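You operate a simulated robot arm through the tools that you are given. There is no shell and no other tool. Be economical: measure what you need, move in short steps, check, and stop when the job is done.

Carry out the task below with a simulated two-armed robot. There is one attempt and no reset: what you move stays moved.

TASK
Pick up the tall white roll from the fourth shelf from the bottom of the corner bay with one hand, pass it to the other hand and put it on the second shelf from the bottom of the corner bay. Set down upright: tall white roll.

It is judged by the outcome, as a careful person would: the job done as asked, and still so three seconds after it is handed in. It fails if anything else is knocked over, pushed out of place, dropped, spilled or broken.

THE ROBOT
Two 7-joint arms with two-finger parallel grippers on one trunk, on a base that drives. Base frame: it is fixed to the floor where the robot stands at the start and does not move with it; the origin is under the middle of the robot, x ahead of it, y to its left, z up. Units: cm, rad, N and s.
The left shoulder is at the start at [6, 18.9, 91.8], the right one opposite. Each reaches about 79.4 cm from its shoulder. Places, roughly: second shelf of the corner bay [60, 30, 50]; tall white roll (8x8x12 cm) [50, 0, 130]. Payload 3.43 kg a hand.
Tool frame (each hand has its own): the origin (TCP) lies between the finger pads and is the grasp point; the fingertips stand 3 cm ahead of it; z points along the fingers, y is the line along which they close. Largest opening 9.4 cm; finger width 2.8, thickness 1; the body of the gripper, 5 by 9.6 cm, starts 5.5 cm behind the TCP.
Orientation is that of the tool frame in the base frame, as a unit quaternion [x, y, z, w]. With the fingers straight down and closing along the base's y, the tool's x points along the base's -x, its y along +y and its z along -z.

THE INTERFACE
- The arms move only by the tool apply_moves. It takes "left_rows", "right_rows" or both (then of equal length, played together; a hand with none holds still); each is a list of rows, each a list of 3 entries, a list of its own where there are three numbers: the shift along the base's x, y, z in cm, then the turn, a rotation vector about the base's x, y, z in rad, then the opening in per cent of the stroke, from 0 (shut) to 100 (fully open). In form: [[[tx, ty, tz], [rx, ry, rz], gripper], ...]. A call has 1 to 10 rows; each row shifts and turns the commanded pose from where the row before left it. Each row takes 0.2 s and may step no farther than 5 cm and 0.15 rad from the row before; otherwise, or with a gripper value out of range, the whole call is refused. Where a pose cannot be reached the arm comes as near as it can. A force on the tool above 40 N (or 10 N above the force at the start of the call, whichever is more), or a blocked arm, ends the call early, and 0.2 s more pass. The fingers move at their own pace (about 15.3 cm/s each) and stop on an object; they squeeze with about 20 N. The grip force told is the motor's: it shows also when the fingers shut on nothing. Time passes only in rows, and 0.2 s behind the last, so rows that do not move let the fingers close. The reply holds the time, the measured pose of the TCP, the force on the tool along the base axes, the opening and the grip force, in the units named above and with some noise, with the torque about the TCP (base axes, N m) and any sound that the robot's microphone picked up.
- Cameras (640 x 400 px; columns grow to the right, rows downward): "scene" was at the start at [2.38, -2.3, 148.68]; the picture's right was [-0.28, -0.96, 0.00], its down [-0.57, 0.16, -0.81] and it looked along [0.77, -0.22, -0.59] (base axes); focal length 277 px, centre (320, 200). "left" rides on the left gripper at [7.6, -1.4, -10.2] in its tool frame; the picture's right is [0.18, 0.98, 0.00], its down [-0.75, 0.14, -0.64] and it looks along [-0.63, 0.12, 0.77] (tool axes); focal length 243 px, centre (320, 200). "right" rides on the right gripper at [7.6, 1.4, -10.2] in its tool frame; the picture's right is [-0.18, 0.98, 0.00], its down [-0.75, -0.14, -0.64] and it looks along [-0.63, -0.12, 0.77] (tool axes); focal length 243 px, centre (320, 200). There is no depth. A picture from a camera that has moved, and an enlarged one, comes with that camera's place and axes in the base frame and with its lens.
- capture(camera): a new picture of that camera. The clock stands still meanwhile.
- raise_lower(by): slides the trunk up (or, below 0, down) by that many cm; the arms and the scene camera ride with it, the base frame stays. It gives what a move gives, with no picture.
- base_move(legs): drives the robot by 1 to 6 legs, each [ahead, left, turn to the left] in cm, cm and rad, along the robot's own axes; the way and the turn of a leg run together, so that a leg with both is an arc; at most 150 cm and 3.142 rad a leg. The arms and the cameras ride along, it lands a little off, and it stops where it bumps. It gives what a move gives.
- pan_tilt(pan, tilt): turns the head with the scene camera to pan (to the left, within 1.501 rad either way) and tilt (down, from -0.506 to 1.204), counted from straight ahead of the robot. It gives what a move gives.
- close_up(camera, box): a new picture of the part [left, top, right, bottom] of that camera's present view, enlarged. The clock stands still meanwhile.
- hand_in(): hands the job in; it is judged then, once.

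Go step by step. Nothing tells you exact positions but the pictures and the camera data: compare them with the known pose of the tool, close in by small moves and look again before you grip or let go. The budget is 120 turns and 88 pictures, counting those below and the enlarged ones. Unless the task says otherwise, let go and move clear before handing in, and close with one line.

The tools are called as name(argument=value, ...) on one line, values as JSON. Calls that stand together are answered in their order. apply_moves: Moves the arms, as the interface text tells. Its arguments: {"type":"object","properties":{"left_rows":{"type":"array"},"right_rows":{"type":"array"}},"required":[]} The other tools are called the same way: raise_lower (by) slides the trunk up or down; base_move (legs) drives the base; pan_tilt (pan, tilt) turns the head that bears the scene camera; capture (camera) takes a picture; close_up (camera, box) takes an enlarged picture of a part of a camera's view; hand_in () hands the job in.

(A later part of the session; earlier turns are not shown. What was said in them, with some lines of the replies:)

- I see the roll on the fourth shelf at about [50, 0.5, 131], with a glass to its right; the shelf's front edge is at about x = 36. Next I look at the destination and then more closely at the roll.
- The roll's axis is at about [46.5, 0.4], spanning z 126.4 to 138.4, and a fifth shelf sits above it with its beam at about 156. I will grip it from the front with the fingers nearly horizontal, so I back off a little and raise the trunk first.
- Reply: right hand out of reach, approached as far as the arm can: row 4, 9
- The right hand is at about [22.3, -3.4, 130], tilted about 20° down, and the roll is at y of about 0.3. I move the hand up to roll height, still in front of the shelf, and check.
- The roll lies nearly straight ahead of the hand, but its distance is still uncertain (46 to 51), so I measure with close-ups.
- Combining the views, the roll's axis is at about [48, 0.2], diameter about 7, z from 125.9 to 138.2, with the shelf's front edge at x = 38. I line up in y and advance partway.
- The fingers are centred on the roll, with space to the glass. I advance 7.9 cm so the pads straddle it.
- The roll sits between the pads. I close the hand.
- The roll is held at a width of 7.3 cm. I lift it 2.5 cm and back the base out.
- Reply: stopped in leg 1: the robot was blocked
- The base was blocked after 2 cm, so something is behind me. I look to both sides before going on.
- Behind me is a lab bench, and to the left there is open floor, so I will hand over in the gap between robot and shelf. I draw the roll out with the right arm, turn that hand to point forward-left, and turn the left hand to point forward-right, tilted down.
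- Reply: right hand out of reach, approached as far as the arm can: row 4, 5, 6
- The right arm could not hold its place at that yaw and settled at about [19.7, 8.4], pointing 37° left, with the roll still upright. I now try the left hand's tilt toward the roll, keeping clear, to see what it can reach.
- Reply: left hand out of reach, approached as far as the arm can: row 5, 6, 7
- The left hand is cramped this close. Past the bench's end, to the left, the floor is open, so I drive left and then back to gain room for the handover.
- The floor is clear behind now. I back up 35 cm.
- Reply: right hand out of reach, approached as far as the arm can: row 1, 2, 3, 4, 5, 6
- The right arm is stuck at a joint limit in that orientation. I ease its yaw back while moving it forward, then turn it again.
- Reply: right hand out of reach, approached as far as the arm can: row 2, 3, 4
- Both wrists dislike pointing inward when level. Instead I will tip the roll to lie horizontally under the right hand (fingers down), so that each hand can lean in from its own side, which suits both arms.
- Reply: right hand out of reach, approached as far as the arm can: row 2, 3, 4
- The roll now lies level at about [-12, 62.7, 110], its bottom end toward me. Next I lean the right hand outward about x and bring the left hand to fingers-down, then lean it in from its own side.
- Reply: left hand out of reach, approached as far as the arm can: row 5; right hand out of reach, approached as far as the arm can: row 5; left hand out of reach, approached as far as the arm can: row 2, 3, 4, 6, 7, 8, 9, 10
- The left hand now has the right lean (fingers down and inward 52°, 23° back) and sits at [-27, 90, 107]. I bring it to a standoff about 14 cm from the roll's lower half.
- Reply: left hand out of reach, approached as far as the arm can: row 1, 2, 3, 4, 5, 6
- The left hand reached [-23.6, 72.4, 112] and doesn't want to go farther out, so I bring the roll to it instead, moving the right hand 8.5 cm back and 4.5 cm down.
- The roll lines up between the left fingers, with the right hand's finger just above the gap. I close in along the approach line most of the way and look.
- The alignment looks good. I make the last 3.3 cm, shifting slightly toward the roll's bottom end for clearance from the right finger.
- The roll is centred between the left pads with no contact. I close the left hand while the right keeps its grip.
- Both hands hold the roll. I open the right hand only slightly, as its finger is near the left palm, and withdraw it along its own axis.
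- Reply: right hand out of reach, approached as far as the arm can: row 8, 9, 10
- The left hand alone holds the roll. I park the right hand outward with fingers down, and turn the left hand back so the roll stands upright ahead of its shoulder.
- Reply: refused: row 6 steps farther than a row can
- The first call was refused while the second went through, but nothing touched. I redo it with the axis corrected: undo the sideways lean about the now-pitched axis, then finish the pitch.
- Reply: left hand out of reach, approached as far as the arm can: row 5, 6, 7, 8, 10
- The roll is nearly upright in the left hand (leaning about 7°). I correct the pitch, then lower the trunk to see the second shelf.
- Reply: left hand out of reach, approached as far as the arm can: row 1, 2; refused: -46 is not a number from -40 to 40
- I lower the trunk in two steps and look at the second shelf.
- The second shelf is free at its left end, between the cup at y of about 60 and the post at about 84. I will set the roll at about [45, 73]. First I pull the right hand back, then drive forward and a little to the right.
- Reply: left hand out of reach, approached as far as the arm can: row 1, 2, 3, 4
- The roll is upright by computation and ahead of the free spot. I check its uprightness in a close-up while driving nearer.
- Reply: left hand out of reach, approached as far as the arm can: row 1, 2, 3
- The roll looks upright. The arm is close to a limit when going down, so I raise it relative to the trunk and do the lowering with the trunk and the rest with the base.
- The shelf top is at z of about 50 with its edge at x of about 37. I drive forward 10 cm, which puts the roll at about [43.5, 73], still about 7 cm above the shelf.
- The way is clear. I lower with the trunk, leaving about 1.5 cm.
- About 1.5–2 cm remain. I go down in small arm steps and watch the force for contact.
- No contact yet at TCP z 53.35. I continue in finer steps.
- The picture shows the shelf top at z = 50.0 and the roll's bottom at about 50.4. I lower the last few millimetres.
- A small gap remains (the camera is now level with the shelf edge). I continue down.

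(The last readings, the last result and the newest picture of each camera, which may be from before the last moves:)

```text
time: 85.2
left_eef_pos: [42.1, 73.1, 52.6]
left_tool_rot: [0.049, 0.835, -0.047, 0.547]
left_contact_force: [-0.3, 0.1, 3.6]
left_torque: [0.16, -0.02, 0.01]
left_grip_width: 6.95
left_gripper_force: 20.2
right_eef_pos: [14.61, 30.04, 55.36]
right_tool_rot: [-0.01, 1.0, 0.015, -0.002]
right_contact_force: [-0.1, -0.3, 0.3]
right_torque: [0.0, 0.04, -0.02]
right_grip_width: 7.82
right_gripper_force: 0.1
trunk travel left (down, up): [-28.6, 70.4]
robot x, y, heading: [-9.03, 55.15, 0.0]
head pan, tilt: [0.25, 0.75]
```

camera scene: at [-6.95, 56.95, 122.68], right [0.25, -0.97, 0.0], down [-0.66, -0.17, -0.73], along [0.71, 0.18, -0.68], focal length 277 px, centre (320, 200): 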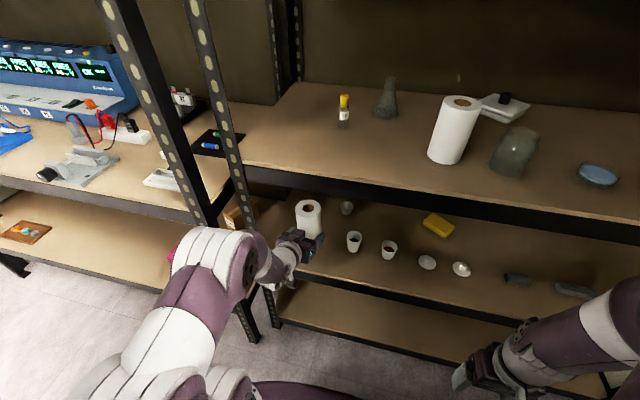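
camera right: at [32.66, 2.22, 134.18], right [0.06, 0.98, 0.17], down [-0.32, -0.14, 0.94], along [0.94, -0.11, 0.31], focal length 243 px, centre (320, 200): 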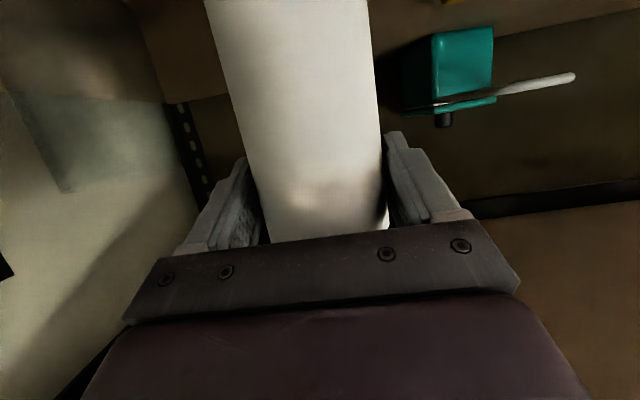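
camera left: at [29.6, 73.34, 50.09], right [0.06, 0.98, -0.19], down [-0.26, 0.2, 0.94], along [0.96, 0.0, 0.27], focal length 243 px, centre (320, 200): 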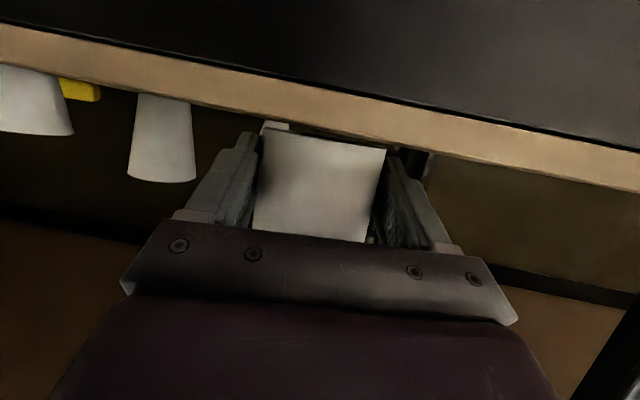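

Contact is felt: about 5 N up, on the left side. I level the remaining degree of tilt and check.

apply_moves(left_rows=[[[0, 0, 0], [0.02, 0, 0], 0], [[0, 0, -0.05], [0, 0, 0], 0], [[0, 0, 0], [0, 0, 0], 0]])

close_up(camera="left", box=[160, 80, 480, 260])

close_up(camera="scene", box=[230, 170, 390, 290])

```text
time: 86.0
left_eef_pos: [42.13, 73.14, 52.53]
left_tool_rot: [0.051, 0.836, -0.043, 0.544]
left_contact_force: [-0.7, -0.6, 1.4]
left_torque: [0.06, -0.07, -0.02]
left_grip_width: 6.93
left_gripper_force: 19.8
right_eef_pos: [14.65, 30.09, 55.38]
right_tool_rot: [-0.01, 1.0, 0.014, -0.002]
right_contact_force: [-0.2, 0.2, 0.3]
right_torque: [0.03, -0.03, -0.04]
right_grip_width: 7.78
right_gripper_force: 0.0
trunk travel left (down, up): [-28.6, 70.4]
robot x, y, heading: [-9.42, 55.21, 0.002]
head pan, tilt: [0.25, 0.75]
```

```text
2.00 times, centred on (320, 170) of left
camera zoom: at [29.65, 73.37, 49.78], right [0.06, 0.98, -0.19], down [-0.26, 0.19, 0.95], along [0.96, 0.0, 0.26], focal length 485 px, centre (320, 260)
```

zoom: 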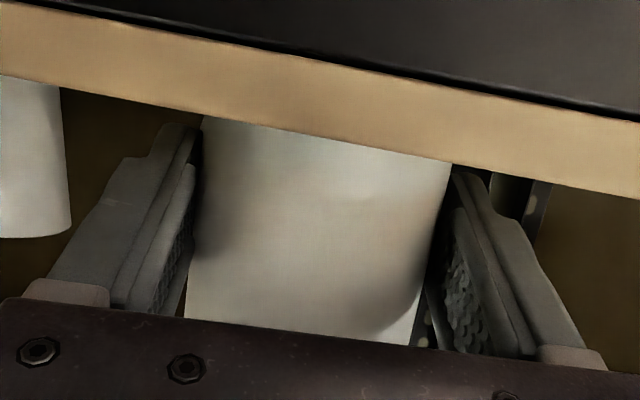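

```text
3.33 times, centred on (310, 230) of scene
camera zoom: at [-7.07, 56.93, 117.18], right [0.25, -0.97, 0.0], down [-0.66, -0.17, -0.73], along [0.71, 0.18, -0.68], focal length 925 px, centre (353, 100)
```

zoom: 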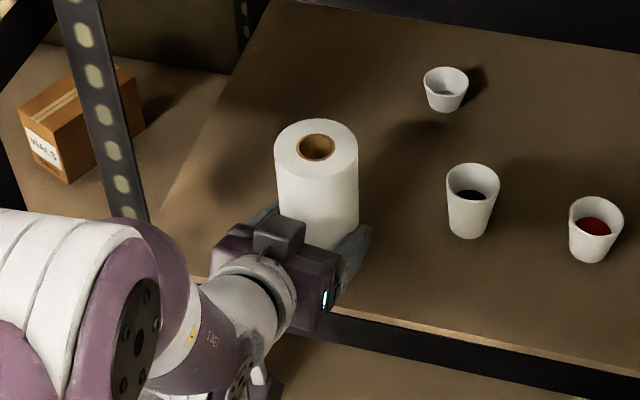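

The roll's bottom is flush with the shelf. I open the left hand and look before backing off.

apply_moves(left_rows=[[[0, 0, 0], [0, 0, 0], 78], [[0, 0, 0], [0, 0, 0], 90], [[0, 0, 0], [0, 0, 0], 100], [[0, 0, 0], [0, 0, 0], 100], [[0, 0, 0], [0, 0, 0], 100]])

close_up(camera="left", box=[160, 80, 480, 260])

close_up(camera="scene", box=[230, 170, 390, 290])

```text
time: 87.2
left_eef_pos: [42.09, 73.13, 52.49]
left_tool_rot: [0.05, 0.836, -0.043, 0.545]
left_contact_force: [-0.9, 0.0, 0.2]
left_torque: [0.06, 0.03, 0.07]
left_grip_width: 9.39
left_gripper_force: 0.0
right_eef_pos: [14.52, 30.07, 55.28]
right_tool_rot: [-0.009, 1.0, 0.014, -0.001]
right_contact_force: [-0.6, 0.5, 0.1]
right_torque: [0.03, 0.01, 0.03]
right_grip_width: 7.79
right_gripper_force: 0.1
trunk travel left (down, up): [-28.6, 70.4]
robot x, y, heading: [-9.19, 54.94, 0.001]
head pan, tilt: [0.25, 0.75]
```

```text
2.00 times, centred on (320, 170) of left
camera zoom: at [29.64, 73.38, 49.77], right [0.05, 0.98, -0.19], down [-0.26, 0.19, 0.95], along [0.96, 0.0, 0.26], focal length 485 px, centre (320, 260)
```

zoom: 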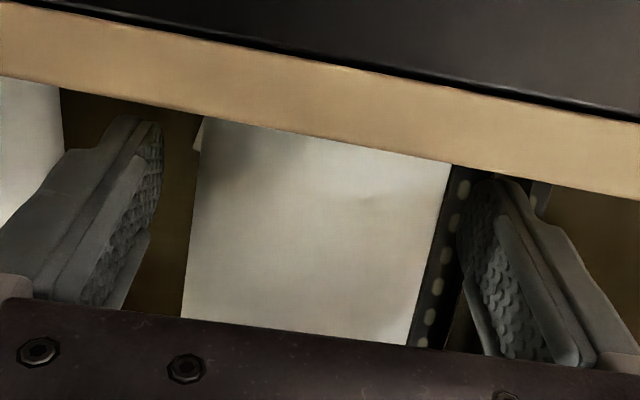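

```text
3.33 times, centred on (310, 230) of scene
camera zoom: at [-7.07, 56.94, 117.18], right [0.25, -0.97, 0.0], down [-0.66, -0.17, -0.73], along [0.71, 0.18, -0.68], focal length 925 px, centre (353, 100)
```

zoom: 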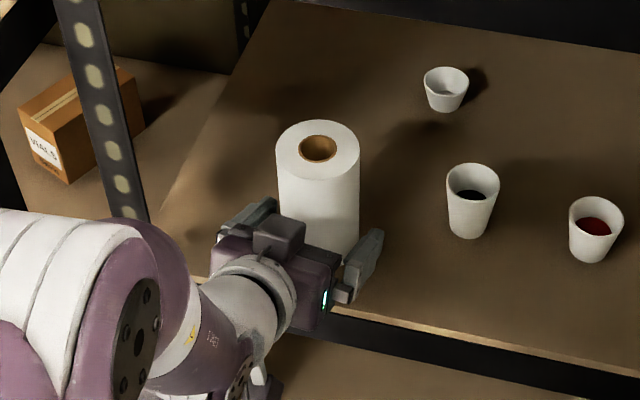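

The roll stands freely with space on both sides. I back straight out along the hand's own direction.

base_move(legs=[[-18, 2.4, 0]])

capture(camera="scene")

capture(camera="left")

```text
time: 88.7
left_eef_pos: [23.64, 75.64, 52.57]
left_tool_rot: [0.05, 0.836, -0.044, 0.544]
left_contact_force: [-0.6, 1.3, -0.7]
left_torque: [-0.01, 0.01, 0.01]
left_grip_width: 9.39
left_gripper_force: 0.1
right_eef_pos: [-3.78, 32.56, 55.29]
right_tool_rot: [-0.011, 1.0, 0.015, -0.001]
right_contact_force: [0.8, -0.5, -0.3]
right_torque: [0.01, 0.01, -0.04]
right_grip_width: 7.77
right_gripper_force: 0.0
trunk travel left (down, up): [-28.6, 70.4]
robot x, y, heading: [-27.23, 57.09, 0.006]
head pan, tilt: [0.25, 0.75]
```

```text
29 pictures are left
camera scene: at [-25.49, 59.25, 117.18], right [0.25, -0.97, 0.0], down [-0.66, -0.17, -0.73], along [0.71, 0.18, -0.68], focal length 277 px, centre (320, 200)
```

scene: 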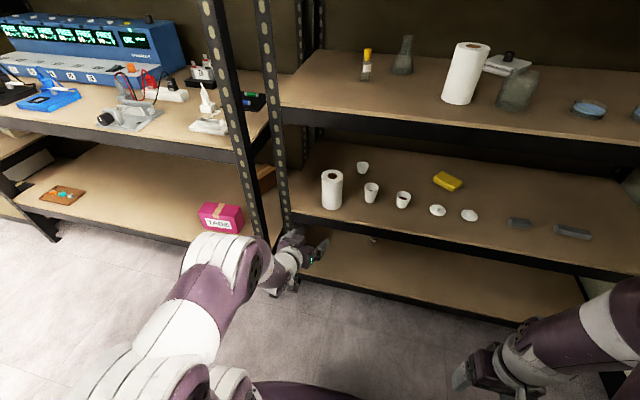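

```text
28 pictures are left
camera left: at [11.17, 75.8, 49.77], right [0.05, 0.98, -0.19], down [-0.26, 0.19, 0.95], along [0.96, 0.0, 0.26], focal length 243 px, centre (320, 200)
```

left: 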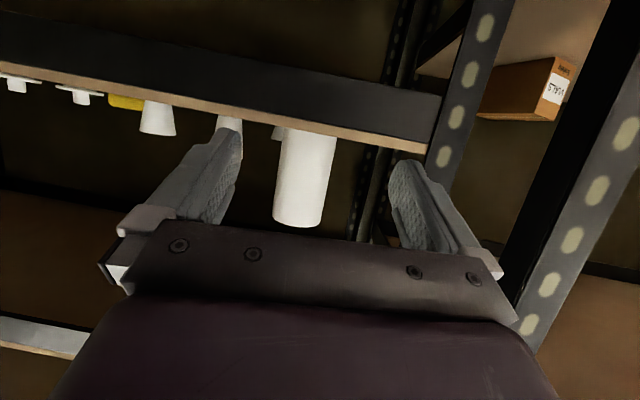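

The roll stands upright on the second shelf, the hands are clear and everything else looks undisturbed. I hand in.

hand_in()

```text
The job is handed in.
```

I took the tall white roll from the fourth shelf with the right hand and passed it to the left. It now stands upright on the second shelf of the corner bay, near the left end, and nothing else looks disturbed.
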